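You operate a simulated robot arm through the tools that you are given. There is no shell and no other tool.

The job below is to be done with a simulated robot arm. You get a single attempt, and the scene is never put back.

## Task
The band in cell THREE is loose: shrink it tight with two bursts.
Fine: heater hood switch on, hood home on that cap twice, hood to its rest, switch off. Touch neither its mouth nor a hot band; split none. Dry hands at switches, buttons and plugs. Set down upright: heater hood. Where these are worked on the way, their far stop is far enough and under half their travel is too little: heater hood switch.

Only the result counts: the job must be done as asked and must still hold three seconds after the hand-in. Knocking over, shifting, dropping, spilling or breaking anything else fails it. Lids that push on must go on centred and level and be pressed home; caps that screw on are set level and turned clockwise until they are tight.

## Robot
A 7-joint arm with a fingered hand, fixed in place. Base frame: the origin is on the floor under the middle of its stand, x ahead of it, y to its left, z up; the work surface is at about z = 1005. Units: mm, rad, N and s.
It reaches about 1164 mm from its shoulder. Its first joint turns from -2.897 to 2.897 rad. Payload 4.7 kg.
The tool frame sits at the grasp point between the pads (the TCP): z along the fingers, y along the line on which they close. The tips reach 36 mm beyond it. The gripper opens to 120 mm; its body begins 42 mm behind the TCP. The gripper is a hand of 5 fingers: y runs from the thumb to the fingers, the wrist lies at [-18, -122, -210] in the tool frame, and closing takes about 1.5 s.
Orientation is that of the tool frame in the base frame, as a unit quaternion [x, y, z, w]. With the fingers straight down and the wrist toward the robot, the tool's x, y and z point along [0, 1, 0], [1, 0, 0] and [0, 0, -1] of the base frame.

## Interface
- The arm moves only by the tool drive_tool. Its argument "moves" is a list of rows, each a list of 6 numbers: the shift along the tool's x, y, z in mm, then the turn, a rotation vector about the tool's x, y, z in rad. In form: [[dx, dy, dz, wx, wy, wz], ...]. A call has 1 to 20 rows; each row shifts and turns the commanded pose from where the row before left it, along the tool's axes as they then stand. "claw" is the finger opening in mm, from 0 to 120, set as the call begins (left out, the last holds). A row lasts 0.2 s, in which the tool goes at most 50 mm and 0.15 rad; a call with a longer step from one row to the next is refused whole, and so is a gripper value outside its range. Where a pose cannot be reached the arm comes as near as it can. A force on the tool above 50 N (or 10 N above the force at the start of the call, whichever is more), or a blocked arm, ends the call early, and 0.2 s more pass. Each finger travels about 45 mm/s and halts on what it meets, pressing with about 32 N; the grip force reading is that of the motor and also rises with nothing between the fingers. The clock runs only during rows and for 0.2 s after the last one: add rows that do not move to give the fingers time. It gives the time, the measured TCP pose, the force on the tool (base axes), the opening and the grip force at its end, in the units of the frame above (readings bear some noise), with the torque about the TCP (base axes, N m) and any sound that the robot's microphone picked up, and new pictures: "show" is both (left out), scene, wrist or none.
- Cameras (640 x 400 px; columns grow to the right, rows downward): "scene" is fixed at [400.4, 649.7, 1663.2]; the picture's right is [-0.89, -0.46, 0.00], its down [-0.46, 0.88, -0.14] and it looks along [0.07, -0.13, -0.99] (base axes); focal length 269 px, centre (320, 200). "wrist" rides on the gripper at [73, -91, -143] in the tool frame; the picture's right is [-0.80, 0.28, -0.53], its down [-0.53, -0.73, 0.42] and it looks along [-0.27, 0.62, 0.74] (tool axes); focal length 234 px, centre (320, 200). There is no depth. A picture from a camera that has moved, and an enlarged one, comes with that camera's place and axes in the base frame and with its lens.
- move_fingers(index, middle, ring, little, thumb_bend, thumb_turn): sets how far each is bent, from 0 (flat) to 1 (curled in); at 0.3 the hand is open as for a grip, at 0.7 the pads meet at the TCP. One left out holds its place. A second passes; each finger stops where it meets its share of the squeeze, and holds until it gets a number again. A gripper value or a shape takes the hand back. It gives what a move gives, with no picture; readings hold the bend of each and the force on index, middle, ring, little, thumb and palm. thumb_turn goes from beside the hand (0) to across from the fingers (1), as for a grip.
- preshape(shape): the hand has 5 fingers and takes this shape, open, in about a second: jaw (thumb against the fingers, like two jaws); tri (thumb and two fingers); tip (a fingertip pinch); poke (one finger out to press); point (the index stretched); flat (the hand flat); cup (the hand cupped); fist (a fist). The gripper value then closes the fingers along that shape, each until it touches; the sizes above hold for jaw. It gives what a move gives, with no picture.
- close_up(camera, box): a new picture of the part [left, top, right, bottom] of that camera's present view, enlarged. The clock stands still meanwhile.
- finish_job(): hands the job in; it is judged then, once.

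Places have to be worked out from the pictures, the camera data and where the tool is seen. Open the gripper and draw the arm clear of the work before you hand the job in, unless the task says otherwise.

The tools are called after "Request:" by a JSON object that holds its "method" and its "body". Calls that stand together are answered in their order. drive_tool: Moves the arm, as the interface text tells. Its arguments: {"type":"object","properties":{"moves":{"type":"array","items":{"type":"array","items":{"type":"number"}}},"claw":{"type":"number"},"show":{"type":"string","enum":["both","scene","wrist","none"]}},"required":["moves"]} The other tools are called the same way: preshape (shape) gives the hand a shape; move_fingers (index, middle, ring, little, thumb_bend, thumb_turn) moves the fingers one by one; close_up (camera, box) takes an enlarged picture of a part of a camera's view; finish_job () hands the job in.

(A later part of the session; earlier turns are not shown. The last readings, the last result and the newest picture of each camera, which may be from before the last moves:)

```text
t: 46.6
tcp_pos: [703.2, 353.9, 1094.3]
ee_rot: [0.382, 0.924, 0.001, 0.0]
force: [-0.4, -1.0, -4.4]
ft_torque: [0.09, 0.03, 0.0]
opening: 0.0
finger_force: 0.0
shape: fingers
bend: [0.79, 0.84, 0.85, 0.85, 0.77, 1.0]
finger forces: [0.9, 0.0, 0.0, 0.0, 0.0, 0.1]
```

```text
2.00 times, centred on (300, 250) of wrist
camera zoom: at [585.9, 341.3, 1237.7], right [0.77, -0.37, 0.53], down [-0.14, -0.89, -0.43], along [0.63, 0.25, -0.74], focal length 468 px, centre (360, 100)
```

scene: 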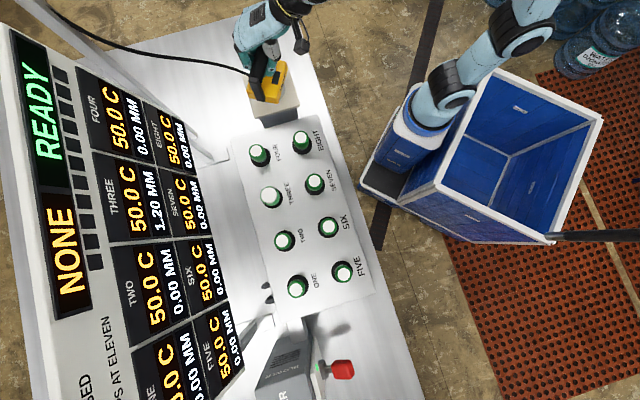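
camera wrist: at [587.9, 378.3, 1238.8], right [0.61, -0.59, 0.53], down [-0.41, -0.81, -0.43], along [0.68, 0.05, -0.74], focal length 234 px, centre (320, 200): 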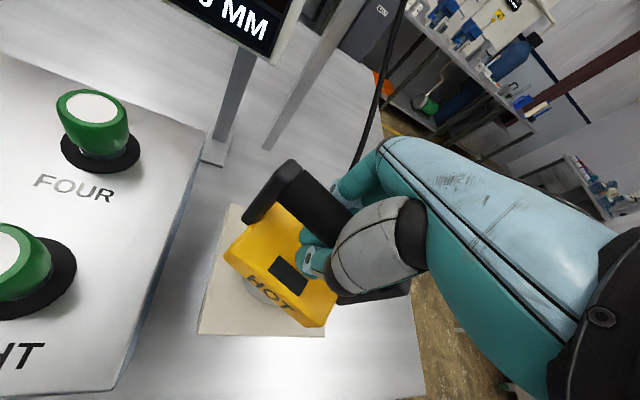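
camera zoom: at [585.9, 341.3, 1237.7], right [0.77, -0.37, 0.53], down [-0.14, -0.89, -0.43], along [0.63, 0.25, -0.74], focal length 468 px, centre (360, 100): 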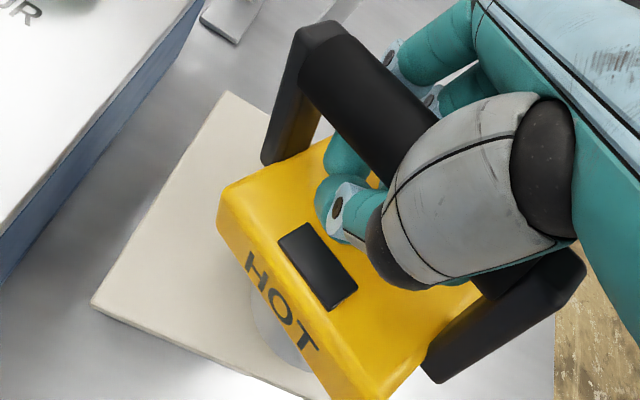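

The full squeeze twists and tilts the hood because ring/little push opposite the thumb off-centre — the finger row's centre lies well to the right of the thumb. I relax the fingers so the hood stands level again before regrasping differently.

Request:
{"method": "move_fingers", "body": {"index": 0.74, "middle": 0.72, "ring": 0.7, "little": 0.68, "thumb_bend": 0.73}}

Request:
{"method": "close_up", "body": {"camera": "scene", "box": [220, 20, 310, 110]}}

Request:
{"method": "close_up", "body": {"camera": "wrist", "box": [200, 150, 400, 350]}}

```text
t: 47.6
tcp_pos: [701.7, 354.6, 1095.3]
ee_rot: [0.383, 0.924, 0.002, 0.001]
force: [4.7, -5.5, 12.2]
ft_torque: [-0.4, -0.49, 0.0]
opening: 0.2
finger_force: 9.3
shape: fingers
bend: [0.73, 0.72, 0.72, 0.68, 0.71, 1.0]
finger forces: [2.6, 0.0, 12.6, 0.0, 2.2, 0.0]
```

```text
4.44 times, centred on (265, 65) of scene
camera zoom: at [400.4, 649.7, 1663.2], right [-0.89, -0.46, 0.0], down [-0.46, 0.88, -0.14], along [0.07, -0.13, -0.99], focal length 1195 px, centre (564, 800)
```

zoom: 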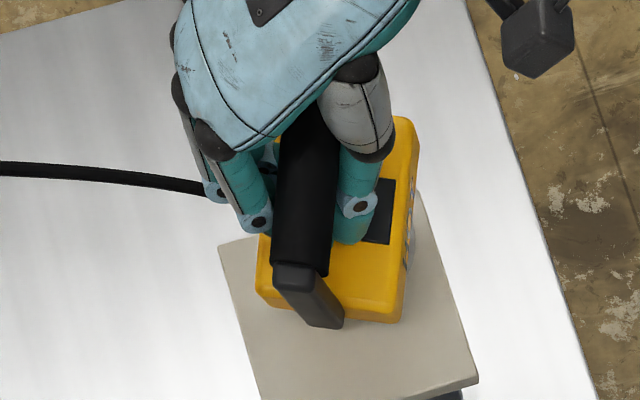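

```text
2.00 times, centred on (300, 250) of wrist
camera zoom: at [585.5, 340.5, 1239.0], right [0.76, -0.37, 0.53], down [-0.14, -0.89, -0.43], along [0.63, 0.25, -0.73], focal length 468 px, centre (360, 100)
```

zoom: 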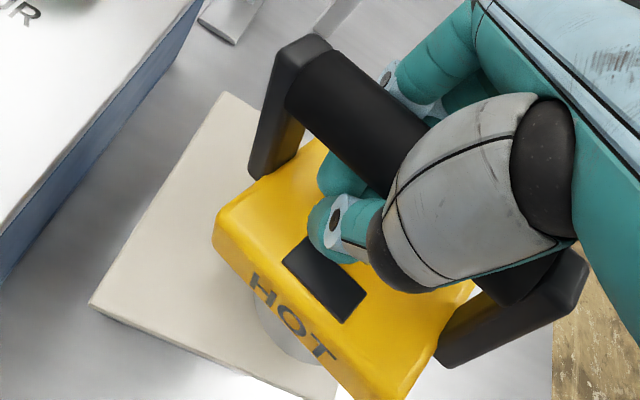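

The hood has slid about 35 mm right and is slightly tilted, with the ring finger wedged. I open ring, little and middle first, keeping index and thumb under the bar.

Request:
{"method": "move_fingers", "body": {"middle": 0.5, "ring": 0.48, "little": 0.45}}

Request:
{"method": "close_up", "body": {"camera": "scene", "box": [220, 20, 310, 110]}}

Request:
{"method": "close_up", "body": {"camera": "wrist", "box": [200, 150, 400, 350]}}

```text
t: 48.6
tcp_pos: [702.6, 353.4, 1093.3]
ee_rot: [0.383, 0.924, 0.001, 0.0]
force: [1.5, -1.7, 2.7]
ft_torque: [-0.06, -0.13, -0.04]
opening: 0.0
finger_force: 2.1
shape: fingers
bend: [0.73, 0.52, 0.48, 0.45, 0.71, 1.0]
finger forces: [0.0, 4.0, 0.0, 0.4, 0.0, 0.0]
```

```text
4.44 times, centred on (265, 65) of scene
camera zoom: at [400.4, 649.7, 1663.2], right [-0.89, -0.46, 0.0], down [-0.46, 0.88, -0.14], along [0.07, -0.13, -0.99], focal length 1195 px, centre (564, 800)
```

zoom: 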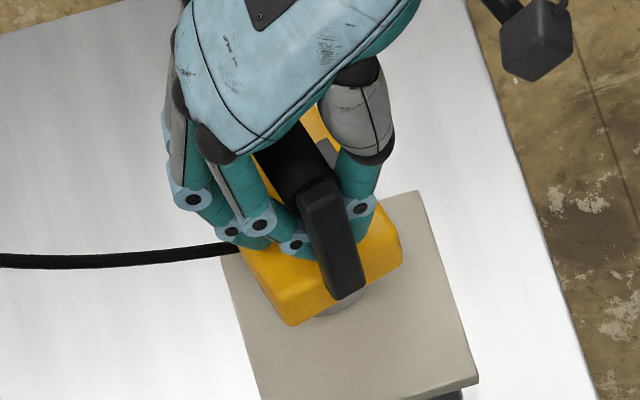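

```text
2.00 times, centred on (300, 250) of wrist
camera zoom: at [585.7, 341.1, 1237.7], right [0.77, -0.37, 0.53], down [-0.14, -0.89, -0.43], along [0.63, 0.25, -0.74], focal length 468 px, centre (360, 100)
```

zoom: 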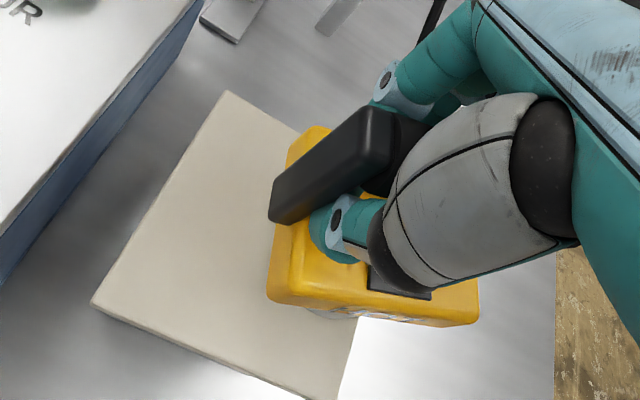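

The hood has swung back and is now displaced to the right on its rest. Before doing anything else I look carefully at how it sits.

Request:
{"method": "drive_tool", "body": {"moves": [[0, 0, 0, 0, 0, 0]]}}

Request:
{"method": "close_up", "body": {"camera": "wrist", "box": [230, 180, 390, 320]}}

Request:
{"method": "close_up", "body": {"camera": "scene", "box": [250, 30, 320, 110]}}

```text
t: 49.0
tcp_pos: [702.0, 354.7, 1093.5]
ee_rot: [0.382, 0.924, 0.001, 0.001]
force: [2.4, -1.8, 2.4]
ft_torque: [-0.04, -0.12, 0.0]
opening: 0.1
finger_force: 2.6
shape: fingers
bend: [0.73, 0.52, 0.48, 0.45, 0.71, 1.0]
finger forces: [0.0, 3.7, 0.0, 0.3, 0.1, 0.0]
camera wrist: at [585.8, 341.0, 1237.8], right [0.76, -0.37, 0.53], down [-0.14, -0.89, -0.43], along [0.63, 0.25, -0.74], focal length 234 px, centre (320, 200)
```

scene: 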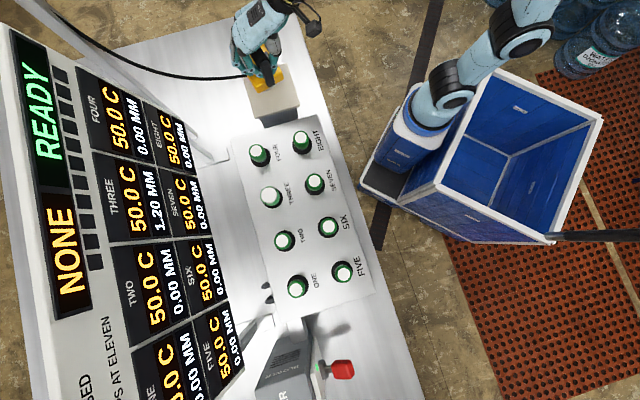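
wrist: 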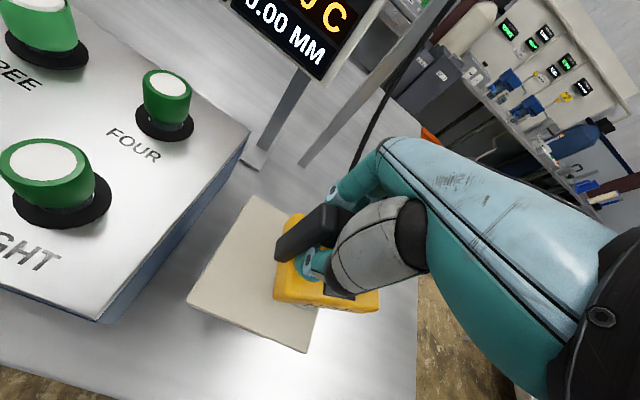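

```text
2.86 times, centred on (310, 250) of wrist
camera zoom: at [585.8, 341.0, 1237.8], right [0.76, -0.37, 0.53], down [-0.14, -0.89, -0.43], along [0.63, 0.25, -0.74], focal length 669 px, centre (349, 57)
```

zoom: 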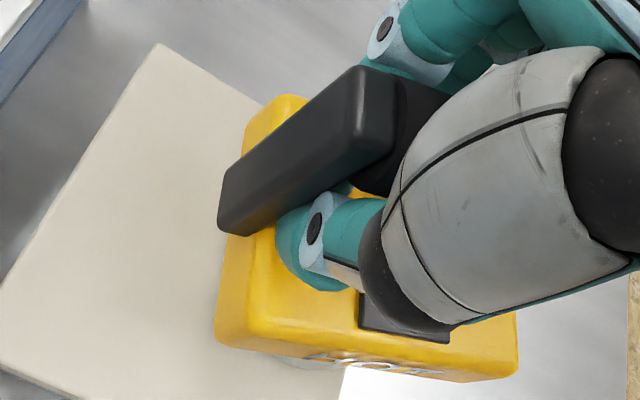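

```text
5.00 times, centred on (285, 70) of scene
camera zoom: at [400.4, 649.7, 1663.2], right [-0.89, -0.46, 0.0], down [-0.46, 0.88, -0.14], along [0.07, -0.13, -0.99], focal length 1344 px, centre (495, 850)
```

zoom: 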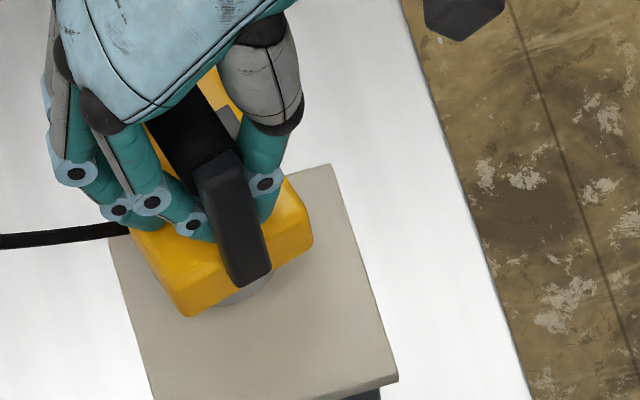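

The hood still stands on the rest plate, shifted ~30 mm right but fully supported. I open the outer fingers completely, then index and thumb, checking the hood each time.

Request:
{"method": "move_fingers", "body": {"middle": 0.35, "ring": 0.3, "little": 0.3}}

Request:
{"method": "close_up", "body": {"camera": "scene", "box": [250, 30, 320, 110]}}

Request:
{"method": "close_up", "body": {"camera": "wrist", "box": [230, 180, 390, 320]}}

```text
t: 50.0
tcp_pos: [702.4, 354.3, 1094.1]
ee_rot: [0.382, 0.924, 0.001, 0.001]
force: [1.7, -0.6, -1.0]
ft_torque: [-0.02, -0.04, -0.06]
opening: 0.0
finger_force: 0.0
shape: fingers
bend: [0.73, 0.35, 0.3, 0.3, 0.71, 1.0]
finger forces: [0.1, 0.1, 0.0, 0.0, 0.0, 0.1]
```

```text
5.00 times, centred on (285, 70) of scene
camera zoom: at [400.4, 649.7, 1663.2], right [-0.89, -0.46, 0.0], down [-0.46, 0.88, -0.14], along [0.07, -0.13, -0.99], focal length 1344 px, centre (495, 850)
```

zoom: 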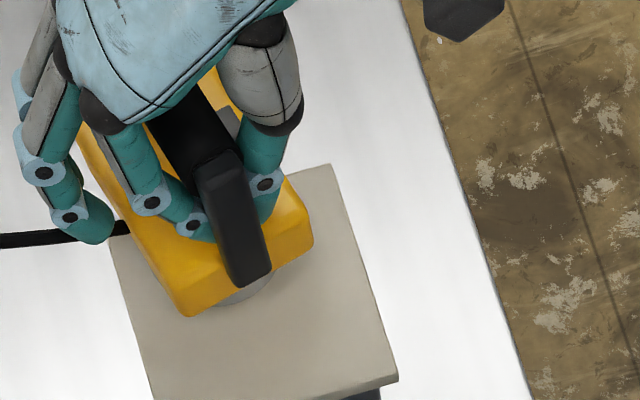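

```text
2.86 times, centred on (310, 250) of wrist
camera zoom: at [585.8, 341.1, 1237.8], right [0.77, -0.37, 0.53], down [-0.14, -0.89, -0.43], along [0.63, 0.25, -0.74], focal length 669 px, centre (349, 57)
```

zoom: 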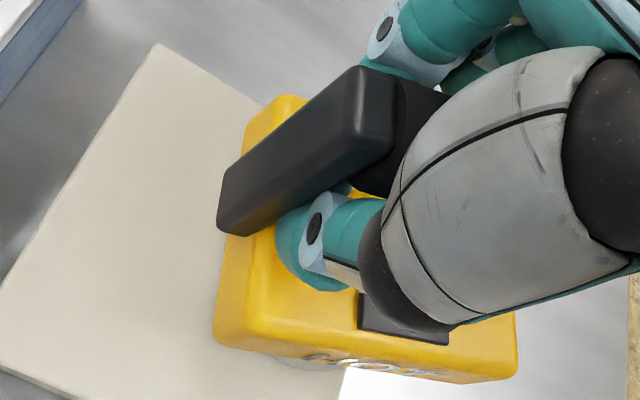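

Forces are zero and the hood didn't move. Now I open index and thumb.

Request:
{"method": "move_fingers", "body": {"index": 0.5, "thumb_bend": 0.5}}

Request:
{"method": "move_fingers", "body": {"index": 0.3, "middle": 0.3, "thumb_bend": 0.3}}

Request:
{"method": "close_up", "body": {"camera": "scene", "box": [220, 20, 320, 120]}}

Request:
{"method": "close_up", "body": {"camera": "wrist", "box": [200, 150, 400, 350]}}

```text
t: 51.0
tcp_pos: [702.6, 355.7, 1094.2]
ee_rot: [0.382, 0.924, 0.001, 0.0]
force: [-1.2, -0.1, -0.8]
ft_torque: [-0.01, 0.02, 0.0]
opening: 62.2
finger_force: 0.0
shape: fingers
bend: [0.5, 0.35, 0.3, 0.3, 0.5, 1.0]
finger forces: [0.1, 0.0, 0.1, 0.0, 0.0, 0.0]
```

```text
t: 52.0
tcp_pos: [702.1, 354.2, 1095.0]
ee_rot: [0.382, 0.924, 0.001, 0.0]
force: [-0.3, 0.9, 0.2]
ft_torque: [0.01, -0.03, 0.0]
opening: 121.4
finger_force: 0.1
shape: fingers
bend: [0.3, 0.3, 0.3, 0.3, 0.3, 1.0]
finger forces: [0.0, 0.1, 0.0, 0.1, 0.0, 0.0]
```

```text
4.00 times, centred on (270, 70) of scene
camera zoom: at [400.4, 649.7, 1663.2], right [-0.89, -0.46, 0.0], down [-0.46, 0.88, -0.14], along [0.07, -0.13, -0.99], focal length 1076 px, centre (520, 720)
```

zoom: 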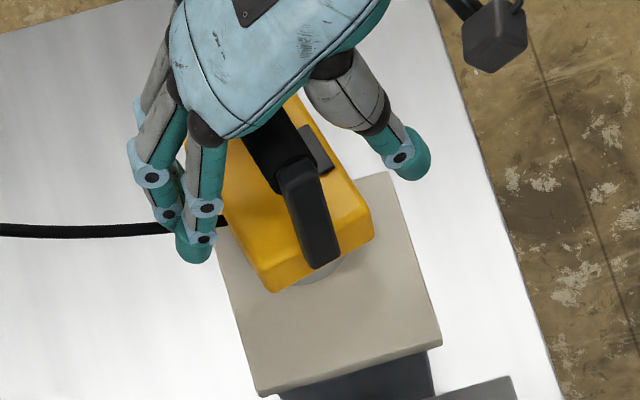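

```text
2.00 times, centred on (300, 250) of wrist
camera zoom: at [585.7, 341.2, 1237.9], right [0.76, -0.37, 0.53], down [-0.14, -0.89, -0.43], along [0.63, 0.25, -0.74], focal length 468 px, centre (360, 100)
```

zoom: 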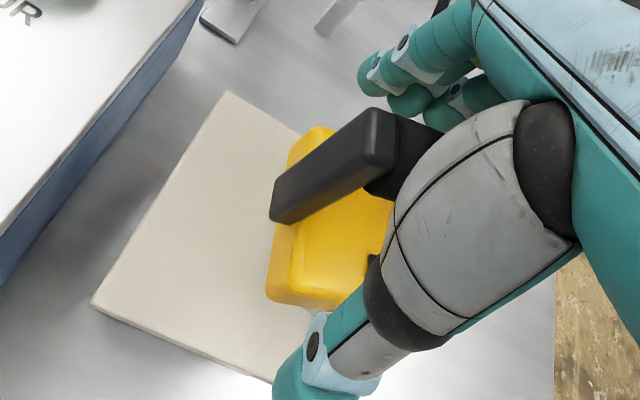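

The hand is open and the hood stands free on the rest. I raise the hand straight up clear of the handle.

Request:
{"method": "drive_tool", "body": {"moves": [[0, 0, -20, 0, 0, 0], [0, 0, -20, 0, 0, 0], [0, 0, -20, 0, 0, 0], [0, 0, -25, 0, 0, 0], [0, 0, -25, 0, 0, 0], [0, 0, -25, 0, 0, 0], [0, 0, 0, 0, 0, 0]], "claw": 120}}

Request:
{"method": "close_up", "body": {"camera": "scene", "box": [220, 20, 320, 120]}}

Request:
{"method": "close_up", "body": {"camera": "wrist", "box": [170, 180, 370, 360]}}

```text
t: 53.6
tcp_pos: [701.1, 358.7, 1230.7]
ee_rot: [0.383, 0.924, 0.0, 0.0]
force: [-0.6, 0.6, -0.8]
ft_torque: [0.0, 0.01, 0.0]
opening: 119.5
finger_force: 0.1
shape: jaw
bend: [0.3, 0.3, 0.3, 0.3, 0.3, 0.98]
finger forces: [0.1, 0.1, 0.0, 0.0, 0.1, 0.0]
camera wrist: at [583.5, 343.4, 1373.4], right [0.77, -0.37, 0.53], down [-0.14, -0.89, -0.43], along [0.63, 0.25, -0.74], focal length 234 px, centre (320, 200)
```

scene: 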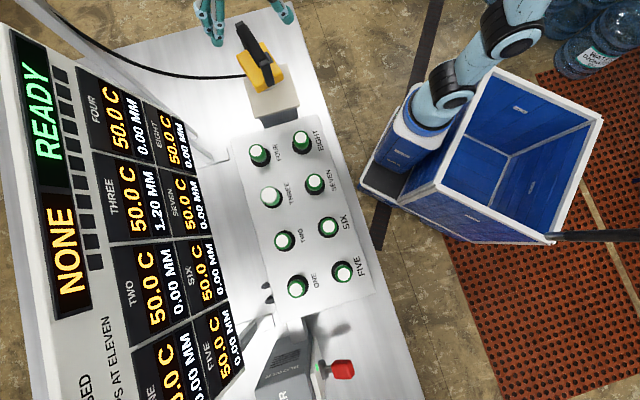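
wrist: 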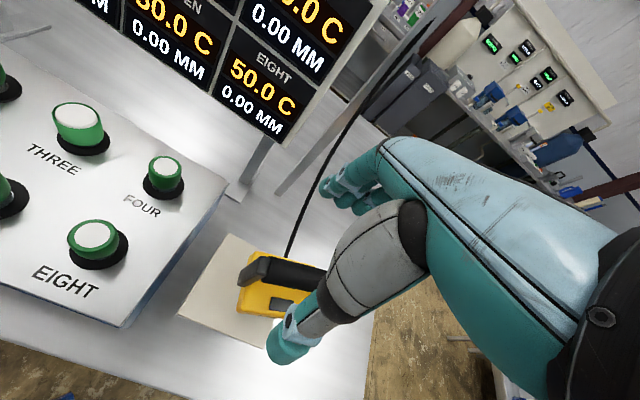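

```text
4.00 times, centred on (270, 70) of scene
camera zoom: at [400.4, 649.7, 1663.2], right [-0.89, -0.46, 0.0], down [-0.46, 0.88, -0.14], along [0.07, -0.13, -0.99], focal length 1076 px, centre (520, 720)
```

zoom: 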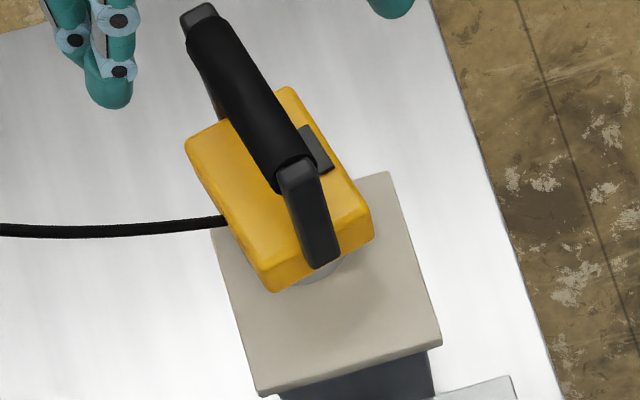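

```text
2.22 times, centred on (270, 270) of wrist
camera zoom: at [583.5, 343.4, 1373.4], right [0.77, -0.37, 0.53], down [-0.14, -0.89, -0.43], along [0.63, 0.25, -0.74], focal length 520 px, centre (431, 44)
```

zoom: 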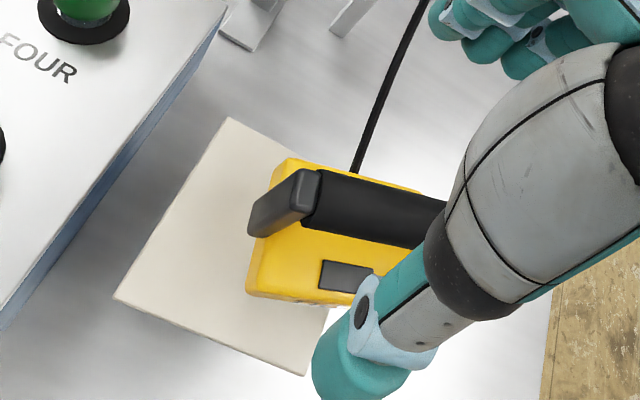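

The hood is upright on the rest, bar centre now ≈ (735.6, 334, 1110), bar heading −33°. From the pictures the finger row is centred ~25 mm right of the TCP (index +8, little −58), which explains the twist; I realign the hand so the bar centre falls mid-row and come down part way.

Request:
{"method": "drive_tool", "body": {"moves": [[0, 0, 0, 0, 0, -0.1065], [0, 0, 0, 0, 0, -0.1065], [-20.4, -2.1, 0, 0, 0, 0], [0, 0, 20, 0, 0, 0], [0, 0, 20, 0, 0, 0], [0, 0, 0, 0, 0, 0]]}}

Request:
{"method": "close_up", "body": {"camera": "scene", "box": [200, 0, 320, 120]}}

Request:
{"method": "close_up", "body": {"camera": "wrist", "box": [180, 180, 380, 360]}}

```text
t: 55.0
tcp_pos: [719.8, 344.0, 1190.0]
ee_rot: [0.283, 0.959, 0.002, 0.001]
force: [0.1, -0.1, -0.2]
ft_torque: [-0.01, 0.0, 0.01]
opening: 119.8
finger_force: 0.1
shape: jaw
bend: [0.3, 0.3, 0.3, 0.3, 0.3, 0.98]
finger forces: [0.0, 0.0, 0.0, 0.0, 0.0, 0.0]
camera wrist: at [607.6, 305.6, 1334.0], right [0.83, -0.2, 0.53], down [0.05, -0.9, -0.43], along [0.56, 0.38, -0.74], focal length 234 px, centre (320, 200)
```

scene: 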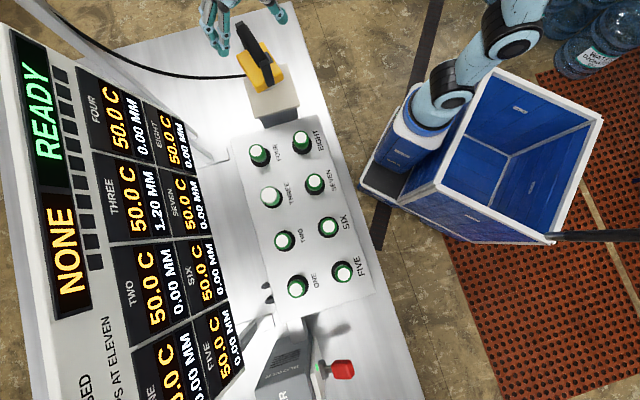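
wrist: 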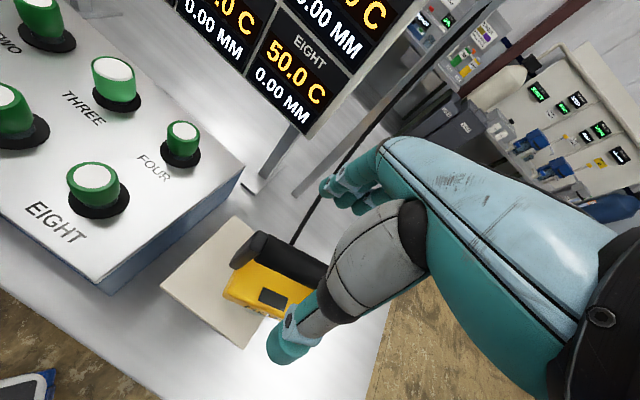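

```text
3.33 times, centred on (260, 60) of scene
camera zoom: at [400.4, 649.7, 1663.2], right [-0.89, -0.46, 0.0], down [-0.46, 0.88, -0.14], along [0.07, -0.13, -0.99], focal length 896 px, centre (520, 667)
```

zoom: 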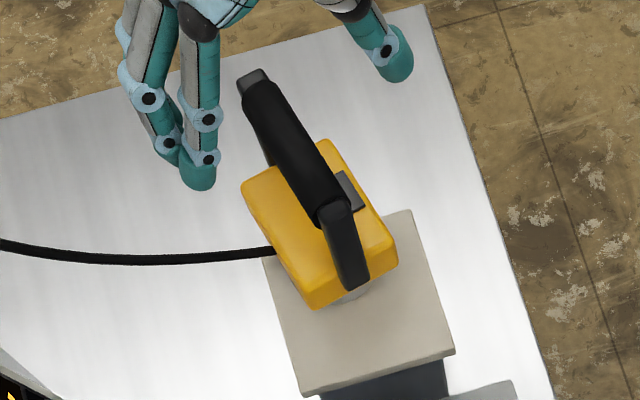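

```text
2.22 times, centred on (280, 270) of wrist
camera zoom: at [607.6, 305.6, 1334.0], right [0.83, -0.2, 0.53], down [0.05, -0.9, -0.43], along [0.56, 0.38, -0.74], focal length 520 px, centre (409, 44)
```

zoom: 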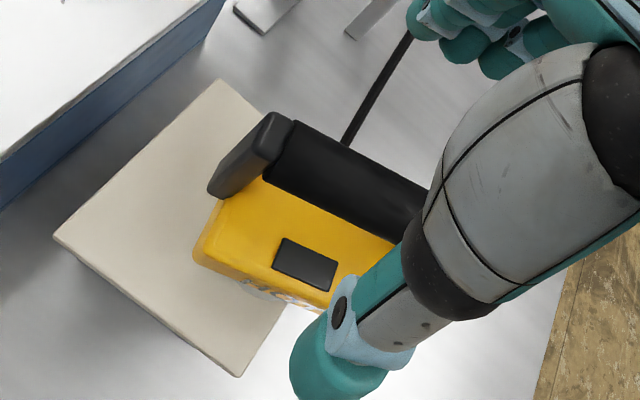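

The approach line is ~5 mm on the near side of the bar axis; I correct by +4 mm in y and +4 mm in x, then descend to just above the bar and re-check.

Request:
{"method": "drive_tool", "body": {"moves": [[4, 4.5, 0, 0, 0, 0], [0, 0, 20, 0, 0, 0], [0, 0, 20, 0, 0, 0], [0, 0, 20, 0, 0, 0], [0, 0, 0, 0, 0, 0]]}}

Request:
{"method": "close_up", "body": {"camera": "scene", "box": [200, 0, 320, 120]}}

Request:
{"method": "close_up", "body": {"camera": "wrist", "box": [200, 160, 400, 340]}}

```text
t: 56.2
tcp_pos: [716.7, 349.0, 1131.8]
ee_rot: [0.282, 0.959, 0.001, 0.0]
force: [1.0, 0.9, 0.9]
ft_torque: [0.01, -0.01, 0.01]
opening: 119.8
finger_force: 0.0
shape: jaw
bend: [0.3, 0.3, 0.3, 0.3, 0.3, 0.98]
finger forces: [0.0, 0.0, 0.1, 0.0, 0.0, 0.0]
camera wrist: at [606.3, 312.1, 1275.0], right [0.83, -0.2, 0.53], down [0.05, -0.9, -0.43], along [0.56, 0.38, -0.74], focal length 234 px, centre (320, 200)
```

scene: 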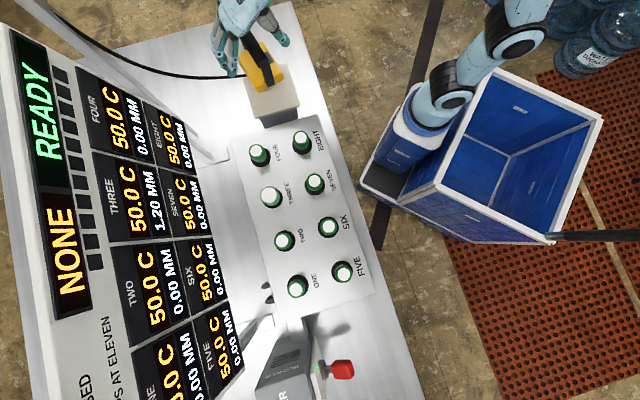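
wrist: 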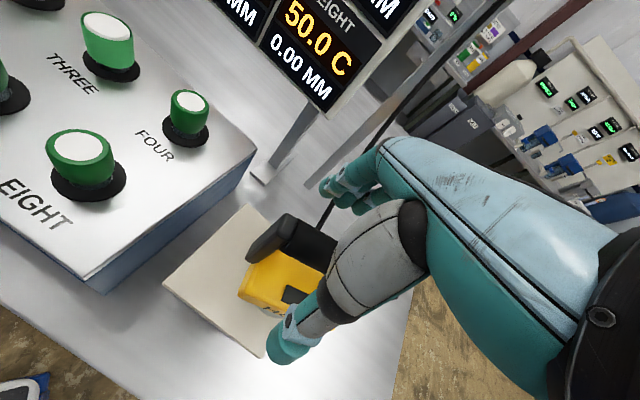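

```text
3.33 times, centred on (260, 60) of scene
camera zoom: at [400.4, 649.7, 1663.2], right [-0.89, -0.46, 0.0], down [-0.46, 0.88, -0.14], along [0.07, -0.13, -0.99], focal length 896 px, centre (520, 667)
```

zoom: 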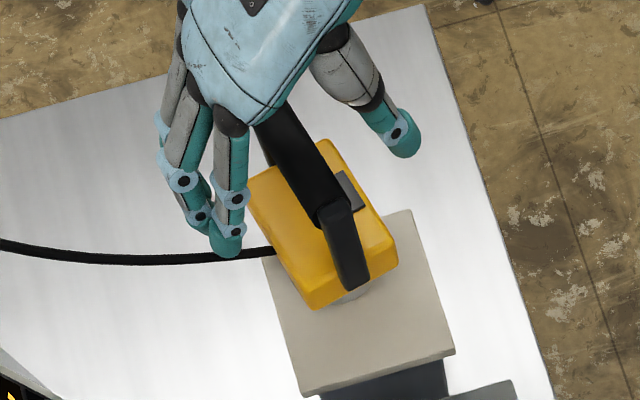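

```text
2.22 times, centred on (300, 250) of wrist
camera zoom: at [606.3, 312.1, 1275.0], right [0.83, -0.2, 0.53], down [0.05, -0.9, -0.43], along [0.56, 0.38, -0.74], focal length 520 px, centre (364, 89)
```

zoom: 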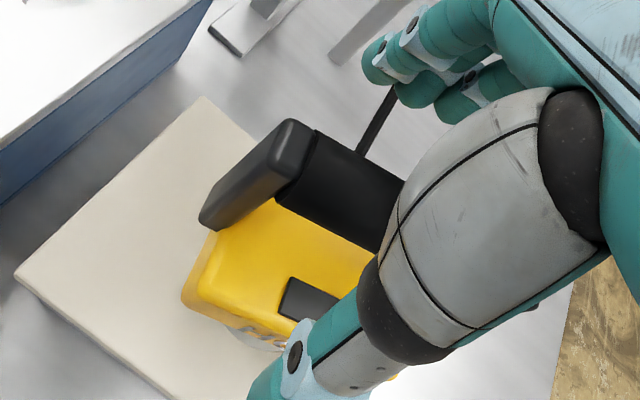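

The approach line now lies right on the bar axis. I descend the last 21 mm and close all fingers evenly (bends rather than the jaw shape) to just before contact.

Request:
{"method": "drive_tool", "body": {"moves": [[0, 0, 11, 0, 0, 0], [0, 0, 10, 0, 0, 0], [0, 0, 0, 0, 0, 0]], "show": "none"}}

Request:
{"method": "move_fingers", "body": {"index": 0.52, "middle": 0.52, "ring": 0.52, "little": 0.5, "thumb_bend": 0.52}}

Request:
{"method": "close_up", "body": {"camera": "scene", "box": [210, 10, 310, 110]}}

Request:
{"method": "close_up", "body": {"camera": "wrist", "box": [200, 160, 400, 340]}}

```text
t: 57.0
tcp_pos: [716.6, 347.4, 1109.2]
ee_rot: [0.283, 0.959, 0.002, 0.0]
force: [-0.2, -0.4, 0.3]
ft_torque: [0.0, -0.04, 0.02]
opening: 119.7
finger_force: 0.0
shape: jaw
bend: [0.3, 0.3, 0.3, 0.3, 0.3, 0.98]
finger forces: [0.0, 0.1, 0.1, 0.1, 0.0, 0.1]
```

```text
t: 58.0
tcp_pos: [718.4, 348.2, 1109.6]
ee_rot: [0.282, 0.959, 0.001, 0.001]
force: [0.4, -0.2, 0.6]
ft_torque: [0.01, 0.02, 0.0]
opening: 57.8
finger_force: 0.0
shape: fingers
bend: [0.52, 0.52, 0.52, 0.5, 0.52, 0.98]
finger forces: [0.1, 0.1, 0.1, 0.0, 0.1, 0.0]
```

```text
4.00 times, centred on (260, 60) of scene
camera zoom: at [400.4, 649.7, 1663.2], right [-0.89, -0.46, 0.0], down [-0.46, 0.88, -0.14], along [0.07, -0.13, -0.99], focal length 1076 px, centre (560, 760)
```

zoom: 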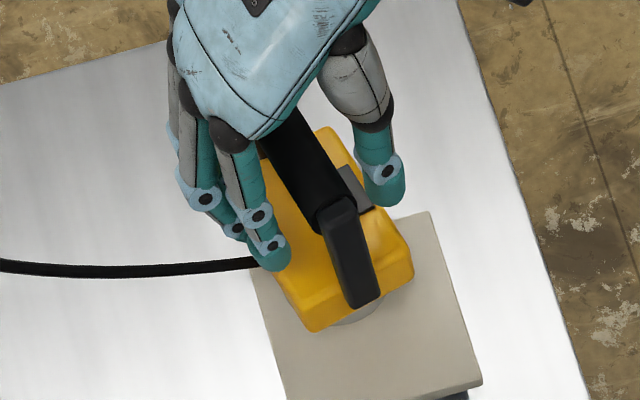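

```text
2.22 times, centred on (300, 250) of wrist
camera zoom: at [606.3, 309.9, 1253.0], right [0.83, -0.2, 0.53], down [0.05, -0.9, -0.43], along [0.56, 0.38, -0.74], focal length 520 px, centre (364, 89)
```

zoom: 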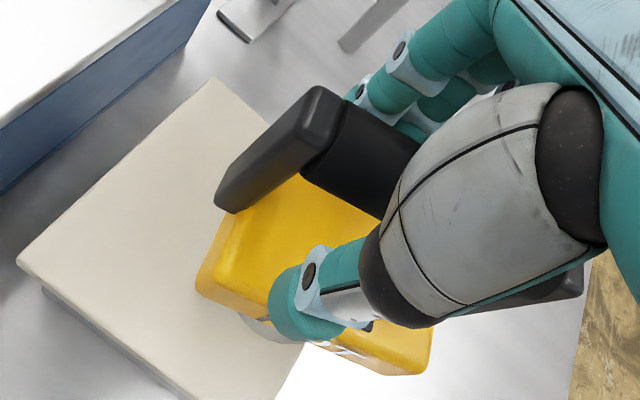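

Fingers and thumb are evenly spaced around the bar with no contact. I close further in a small even step.

Request:
{"method": "move_fingers", "body": {"index": 0.6, "middle": 0.6, "ring": 0.6, "little": 0.58, "thumb_bend": 0.6}}

Request:
{"method": "close_up", "body": {"camera": "scene", "box": [210, 10, 310, 110]}}

Request:
{"method": "close_up", "body": {"camera": "wrist", "box": [200, 160, 400, 340]}}

```text
t: 59.0
tcp_pos: [718.3, 346.8, 1110.5]
ee_rot: [0.283, 0.959, 0.001, 0.0]
force: [-0.6, 0.5, -0.3]
ft_torque: [0.02, -0.01, 0.0]
opening: 33.6
finger_force: 0.1
shape: fingers
bend: [0.6, 0.6, 0.6, 0.57, 0.6, 0.98]
finger forces: [0.0, 0.0, 0.0, 0.0, 0.0, 0.1]
```

```text
4.00 times, centred on (260, 60) of scene
camera zoom: at [400.4, 649.7, 1663.2], right [-0.89, -0.46, 0.0], down [-0.46, 0.88, -0.14], along [0.07, -0.13, -0.99], focal length 1076 px, centre (560, 760)
```

zoom: 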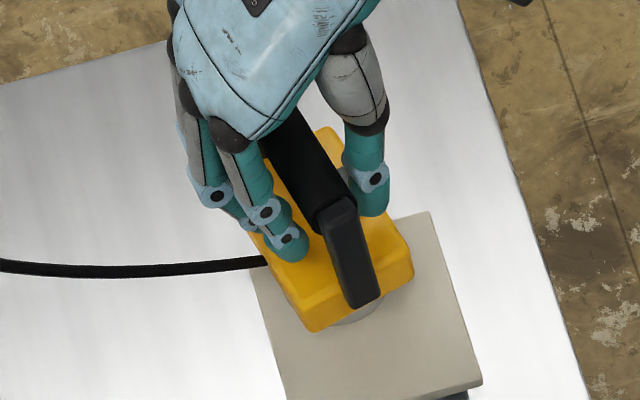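

```text
2.22 times, centred on (300, 250) of wrist
camera zoom: at [606.3, 309.9, 1253.0], right [0.83, -0.2, 0.53], down [0.05, -0.9, -0.43], along [0.56, 0.38, -0.74], focal length 520 px, centre (364, 89)
```

zoom: 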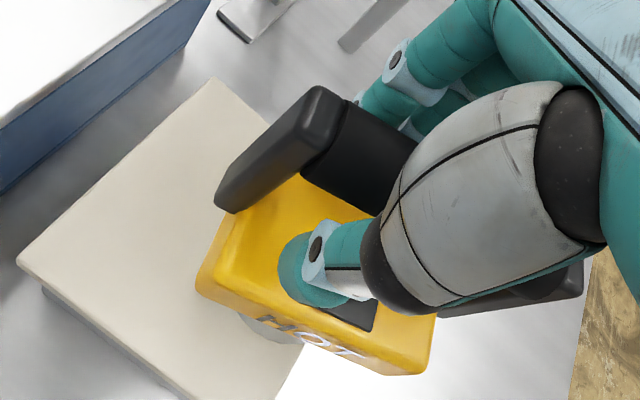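

Request:
{"method": "move_fingers", "body": {"index": 0.64, "middle": 0.64, "ring": 0.64, "little": 0.61, "thumb_bend": 0.64}}

Request:
{"method": "close_up", "body": {"camera": "scene", "box": [210, 10, 310, 110]}}

Request:
{"method": "close_up", "body": {"camera": "wrist", "box": [200, 160, 400, 340]}}

```text
t: 60.0
tcp_pos: [718.5, 347.5, 1108.6]
ee_rot: [0.283, 0.959, 0.0, -0.001]
force: [-0.2, -0.3, -0.1]
ft_torque: [0.01, -0.04, 0.0]
opening: 21.9
finger_force: 0.1
shape: fingers
bend: [0.64, 0.64, 0.64, 0.61, 0.64, 0.98]
finger forces: [0.1, 0.0, 0.0, 0.0, 0.0, 0.0]
```

```text
4.00 times, centred on (260, 60) of scene
camera zoom: at [400.4, 649.7, 1663.2], right [-0.89, -0.46, 0.0], down [-0.46, 0.88, -0.14], along [0.07, -0.13, -0.99], focal length 1076 px, centre (560, 760)
```

zoom: 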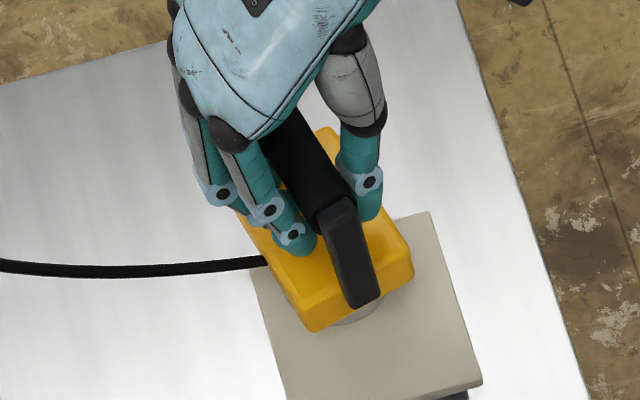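

```text
2.22 times, centred on (300, 250) of wrist
camera zoom: at [606.3, 309.9, 1253.0], right [0.83, -0.2, 0.53], down [0.05, -0.9, -0.43], along [0.56, 0.38, -0.74], focal length 520 px, centre (364, 89)
```

zoom: 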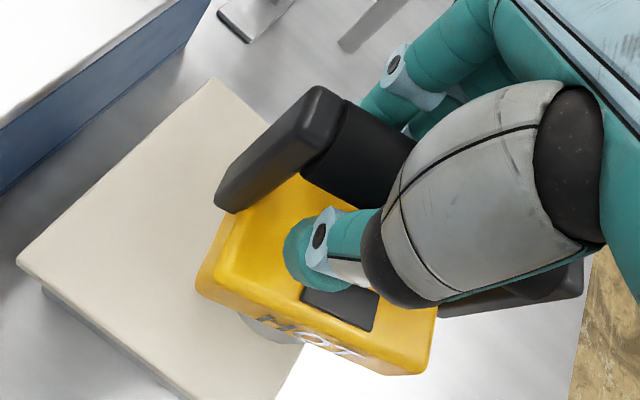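

Tips are converging under the bar without touching it, as expected for a cradle grip. I lower the hand 14 mm so the bar lies near the palm, then close evenly under it.

Request:
{"method": "drive_tool", "body": {"moves": [[0, 0, 5, 0, 0, 0], [0, 0, 5, 0, 0, 0], [0, 0, 4, 0, 0, 0], [0, 0, 0, 0, 0, 0]], "show": "none"}}

Request:
{"method": "move_fingers", "body": {"index": 0.7, "middle": 0.71, "ring": 0.71, "little": 0.7, "thumb_bend": 0.7}}

Request:
{"method": "close_up", "body": {"camera": "scene", "box": [210, 10, 310, 110]}}

Request:
{"method": "close_up", "body": {"camera": "wrist", "box": [200, 160, 400, 340]}}

```text
t: 61.0
tcp_pos: [717.5, 348.3, 1094.6]
ee_rot: [0.282, 0.959, 0.001, 0.0]
force: [-1.1, -0.2, 0.0]
ft_torque: [0.04, 0.02, 0.0]
opening: 21.9
finger_force: 0.2
shape: fingers
bend: [0.64, 0.64, 0.64, 0.61, 0.64, 0.98]
finger forces: [0.0, 0.1, 0.0, 0.1, 0.0, 0.0]
```

```text
t: 62.0
tcp_pos: [716.7, 348.6, 1094.0]
ee_rot: [0.282, 0.959, 0.001, 0.0]
force: [0.3, -0.2, -0.3]
ft_torque: [0.0, 0.04, 0.04]
opening: 4.6
finger_force: 0.7
shape: fingers
bend: [0.7, 0.71, 0.71, 0.7, 0.7, 0.98]
finger forces: [0.0, 0.1, 0.1, 0.9, 0.0, 0.1]
```

```text
4.00 times, centred on (260, 60) of scene
camera zoom: at [400.4, 649.7, 1663.2], right [-0.89, -0.46, 0.0], down [-0.46, 0.88, -0.14], along [0.07, -0.13, -0.99], focal length 1076 px, centre (560, 760)
```

zoom: 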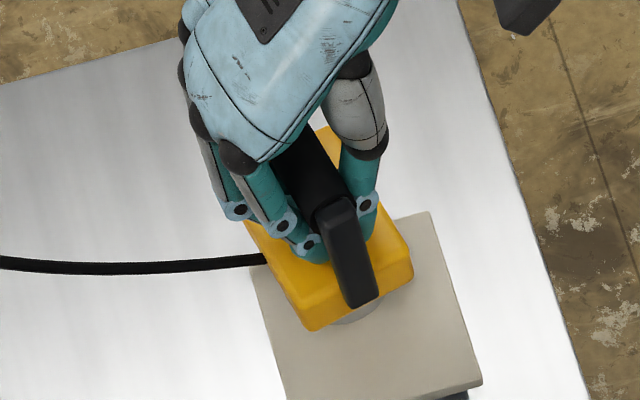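

```text
2.22 times, centred on (300, 250) of wrist
camera zoom: at [605.8, 310.5, 1238.0], right [0.83, -0.2, 0.53], down [0.05, -0.9, -0.43], along [0.56, 0.38, -0.74], focal length 520 px, centre (364, 89)
```

zoom: 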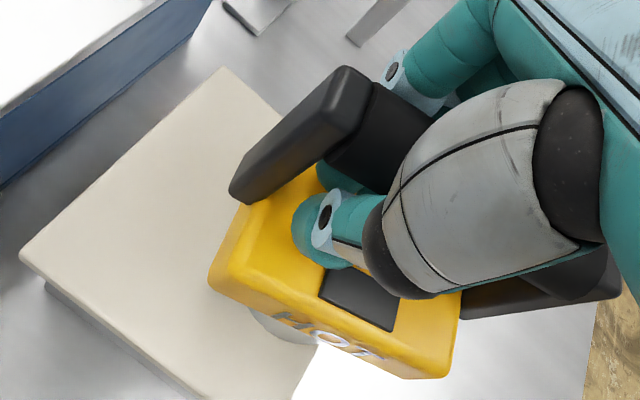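

All four fingers are under the bar and the hood hasn't moved. I close a bit more, evenly.

Request:
{"method": "move_fingers", "body": {"index": 0.76, "middle": 0.77, "ring": 0.77, "little": 0.76, "thumb_bend": 0.76}}

Request:
{"method": "close_up", "body": {"camera": "scene", "box": [210, 10, 310, 110]}}

Request:
{"method": "close_up", "body": {"camera": "wrist", "box": [200, 160, 400, 340]}}

```text
t: 63.0
tcp_pos: [718.6, 348.3, 1094.9]
ee_rot: [0.283, 0.959, 0.0, 0.0]
force: [0.2, -0.5, 0.1]
ft_torque: [0.07, 0.03, -0.01]
opening: 0.0
finger_force: 0.9
shape: fingers
bend: [0.74, 0.77, 0.77, 0.76, 0.72, 0.97]
finger forces: [0.0, 0.0, 0.0, 1.5, 0.3, 0.1]
```

```text
4.00 times, centred on (260, 60) of scene
camera zoom: at [400.4, 649.7, 1663.2], right [-0.89, -0.46, 0.0], down [-0.46, 0.88, -0.14], along [0.07, -0.13, -0.99], focal length 1076 px, centre (560, 760)
```

zoom: 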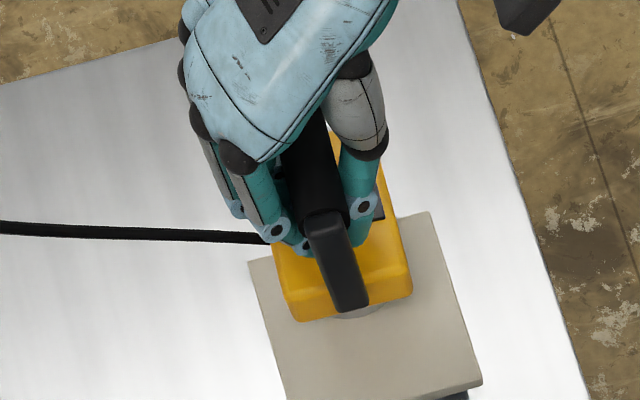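

```text
2.22 times, centred on (300, 250) of wrist
camera zoom: at [605.8, 310.4, 1238.0], right [0.83, -0.2, 0.53], down [0.05, -0.9, -0.43], along [0.56, 0.38, -0.74], focal length 520 px, centre (364, 89)
```

zoom: 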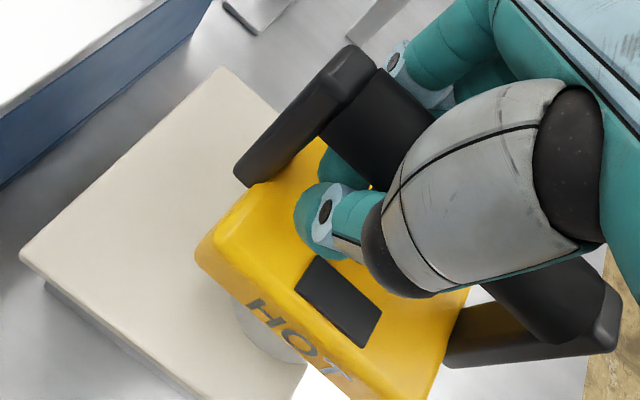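

The little finger touches first and swings the bar. A pad-level pinch (bar lower, between the fingertip pads) should clamp evenly instead, so I open the fingers again and check the hood.

Request:
{"method": "move_fingers", "body": {"index": 0.62, "middle": 0.6, "ring": 0.58, "little": 0.5, "thumb_bend": 0.6}}

Request:
{"method": "move_fingers", "body": {"index": 0.45, "middle": 0.45, "ring": 0.45, "little": 0.4, "thumb_bend": 0.45}}

Request:
{"method": "close_up", "body": {"camera": "scene", "box": [210, 10, 310, 110]}}

Request:
{"method": "close_up", "body": {"camera": "wrist", "box": [200, 160, 400, 340]}}

```text
t: 64.0
tcp_pos: [717.5, 348.5, 1093.0]
ee_rot: [0.282, 0.959, 0.001, 0.0]
force: [-0.9, 1.0, -1.0]
ft_torque: [-0.02, 0.01, 0.02]
opening: 29.5
finger_force: 0.0
shape: fingers
bend: [0.62, 0.6, 0.57, 0.5, 0.6, 0.97]
finger forces: [0.0, 0.0, 0.0, 0.1, 0.0, 0.0]
```

```text
t: 65.0
tcp_pos: [717.2, 349.4, 1094.4]
ee_rot: [0.282, 0.959, 0.001, 0.0]
force: [-0.1, -0.2, -0.1]
ft_torque: [0.03, -0.03, -0.04]
opening: 77.7
finger_force: 0.1
shape: fingers
bend: [0.45, 0.45, 0.45, 0.4, 0.45, 0.97]
finger forces: [0.1, 0.0, 0.0, 0.1, 0.0, 0.0]
```

```text
4.00 times, centred on (260, 60) of scene
camera zoom: at [400.4, 649.7, 1663.2], right [-0.89, -0.46, 0.0], down [-0.46, 0.88, -0.14], along [0.07, -0.13, -0.99], focal length 1076 px, centre (560, 760)
```

zoom: 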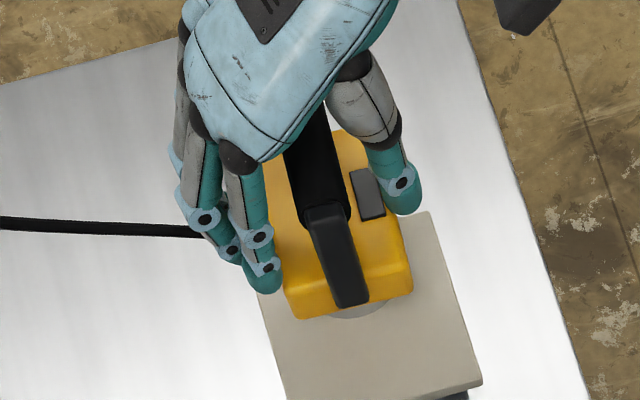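

```text
2.22 times, centred on (300, 250) of wrist
camera zoom: at [605.8, 310.4, 1238.0], right [0.83, -0.2, 0.53], down [0.05, -0.9, -0.43], along [0.56, 0.38, -0.74], focal length 520 px, centre (364, 89)
```

zoom: 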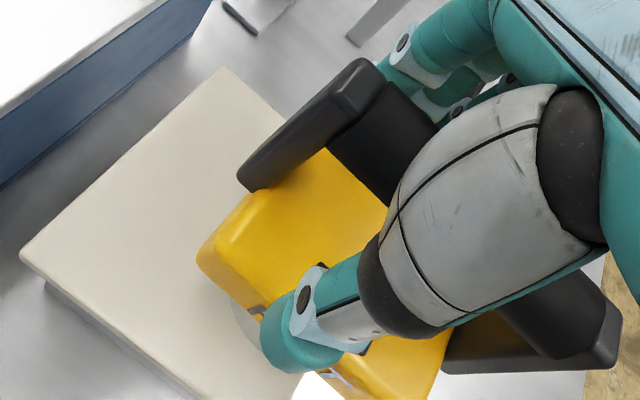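

The hood stands free again with bar heading ≈ −46° and centre ≈ (733, 327). I raise the hand so the bar will be at fingertip-pad level, turn to match the bar and re-centre, then verify.

Request:
{"method": "drive_tool", "body": {"moves": [[0, 0, -17, 0, 0, 0], [0, 0, -17, 0, 0, 0], [0, 0, 0, 0, 0, 0.113], [0, 0, 0, 0, 0, 0.113], [-9.5, -4, 0, 0, 0, 0], [0, 0, 0, 0, 0, 0]]}}

Request:
{"method": "close_up", "body": {"camera": "scene", "box": [210, 10, 310, 110]}}

Request:
{"method": "close_up", "body": {"camera": "wrist", "box": [200, 160, 400, 340]}}

```text
t: 66.4
tcp_pos: [721.3, 338.9, 1129.4]
ee_rot: [0.389, 0.921, 0.001, 0.0]
force: [0.2, -0.7, 0.4]
ft_torque: [-0.01, 0.03, -0.02]
opening: 77.5
finger_force: 0.0
shape: fingers
bend: [0.45, 0.45, 0.45, 0.4, 0.45, 0.97]
finger forces: [0.1, 0.1, 0.1, 0.0, 0.0, 0.0]
camera wrist: at [604.2, 327.1, 1272.5], right [0.76, -0.38, 0.53], down [-0.15, -0.89, -0.43], along [0.63, 0.24, -0.74], focal length 234 px, centre (320, 200)
```

scene: 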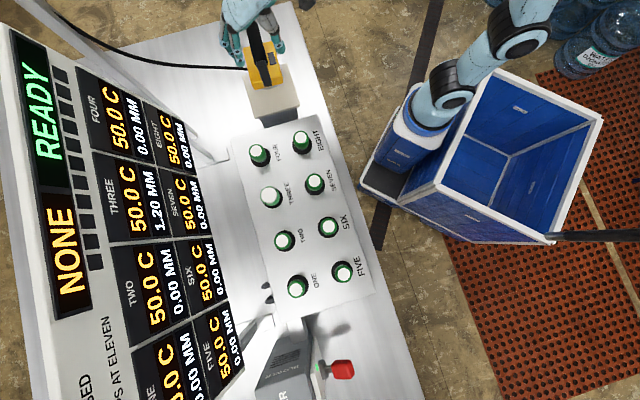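
wrist: 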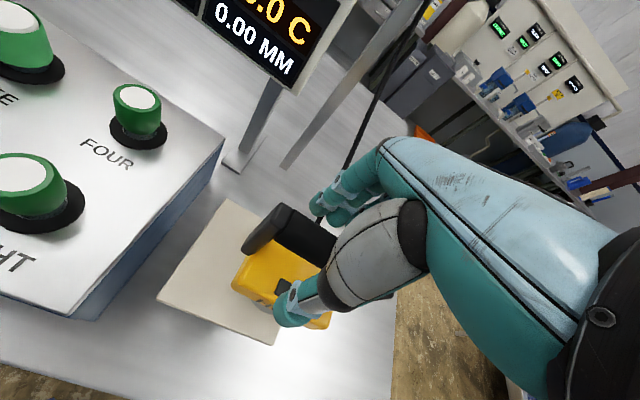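

```text
4.00 times, centred on (260, 60) of scene
camera zoom: at [400.4, 649.7, 1663.2], right [-0.89, -0.46, 0.0], down [-0.46, 0.88, -0.14], along [0.07, -0.13, -0.99], focal length 1076 px, centre (560, 760)
```

zoom: 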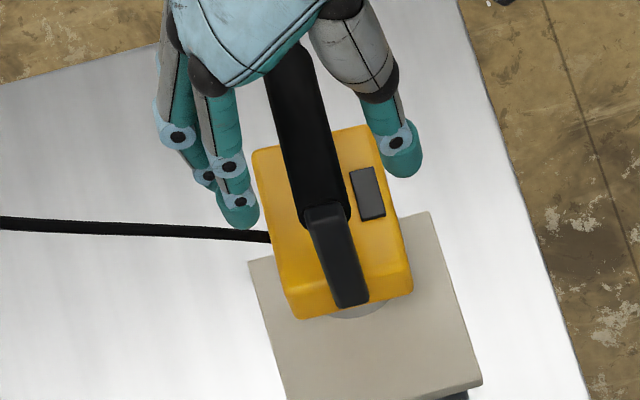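

```text
2.22 times, centred on (300, 250) of wrist
camera zoom: at [604.2, 327.1, 1272.5], right [0.76, -0.38, 0.53], down [-0.15, -0.89, -0.43], along [0.63, 0.24, -0.74], focal length 520 px, centre (364, 89)
```

zoom: 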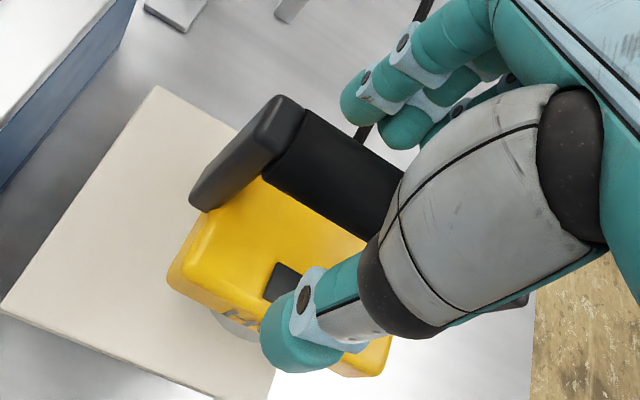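

Fingertips are symmetric about the TCP and the bar axis passes within ~1–3 mm of it. Small corrections (x +6, y +1.5, yaw 2°), then I close evenly in steps.

Request:
{"method": "drive_tool", "body": {"moves": [[6, 1.5, 0, 0, 0, 0.035], [0, 0, 0, 0, 0, 0]], "show": "none"}}

Request:
{"method": "move_fingers", "body": {"index": 0.58, "middle": 0.58, "ring": 0.57, "little": 0.54, "thumb_bend": 0.58}}

Request:
{"method": "close_up", "body": {"camera": "scene", "box": [210, 10, 310, 110]}}

Request:
{"method": "close_up", "body": {"camera": "wrist", "box": [200, 160, 400, 340]}}

```text
t: 67.0
tcp_pos: [717.9, 344.0, 1128.9]
ee_rot: [0.405, 0.914, 0.0, 0.001]
force: [0.8, 0.7, -0.3]
ft_torque: [-0.02, -0.01, 0.0]
opening: 77.9
finger_force: 0.0
shape: fingers
bend: [0.45, 0.45, 0.45, 0.4, 0.45, 0.97]
finger forces: [0.1, 0.0, 0.1, 0.0, 0.1, 0.0]
```

```text
t: 68.0
tcp_pos: [717.7, 343.5, 1128.6]
ee_rot: [0.405, 0.914, 0.0, 0.001]
force: [-0.6, 0.1, 0.7]
ft_torque: [0.01, -0.03, -0.01]
opening: 42.7
finger_force: 0.2
shape: fingers
bend: [0.57, 0.57, 0.56, 0.54, 0.57, 0.97]
finger forces: [0.1, 0.0, 0.0, 0.0, 0.0, 0.1]
```

```text
4.00 times, centred on (260, 60) of scene
camera zoom: at [400.4, 649.7, 1663.2], right [-0.89, -0.46, 0.0], down [-0.46, 0.88, -0.14], along [0.07, -0.13, -0.99], focal length 1076 px, centre (560, 760)
```

zoom: 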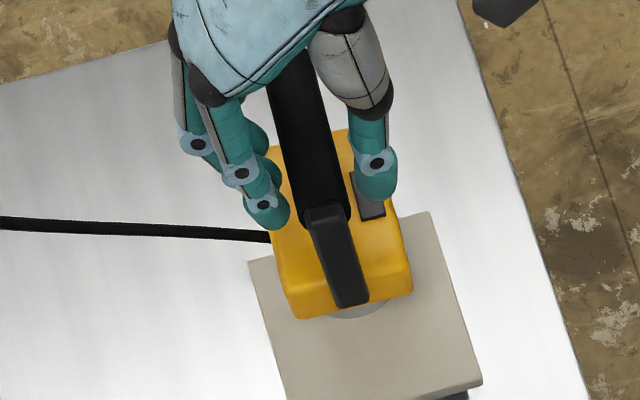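

```text
2.22 times, centred on (300, 250) of wrist
camera zoom: at [600.2, 336.0, 1272.4], right [0.75, -0.41, 0.53], down [-0.18, -0.89, -0.43], along [0.64, 0.22, -0.74], focal length 520 px, centre (364, 89)
```

zoom: 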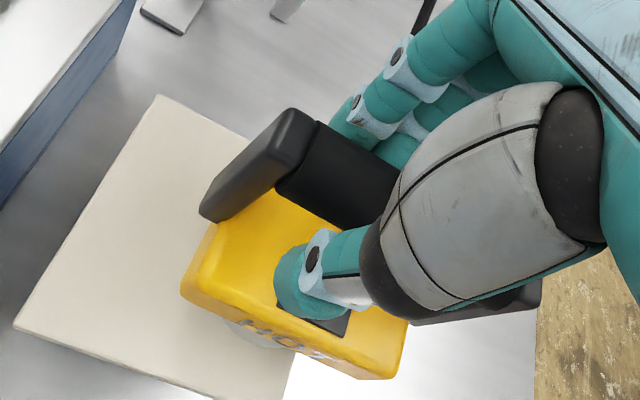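

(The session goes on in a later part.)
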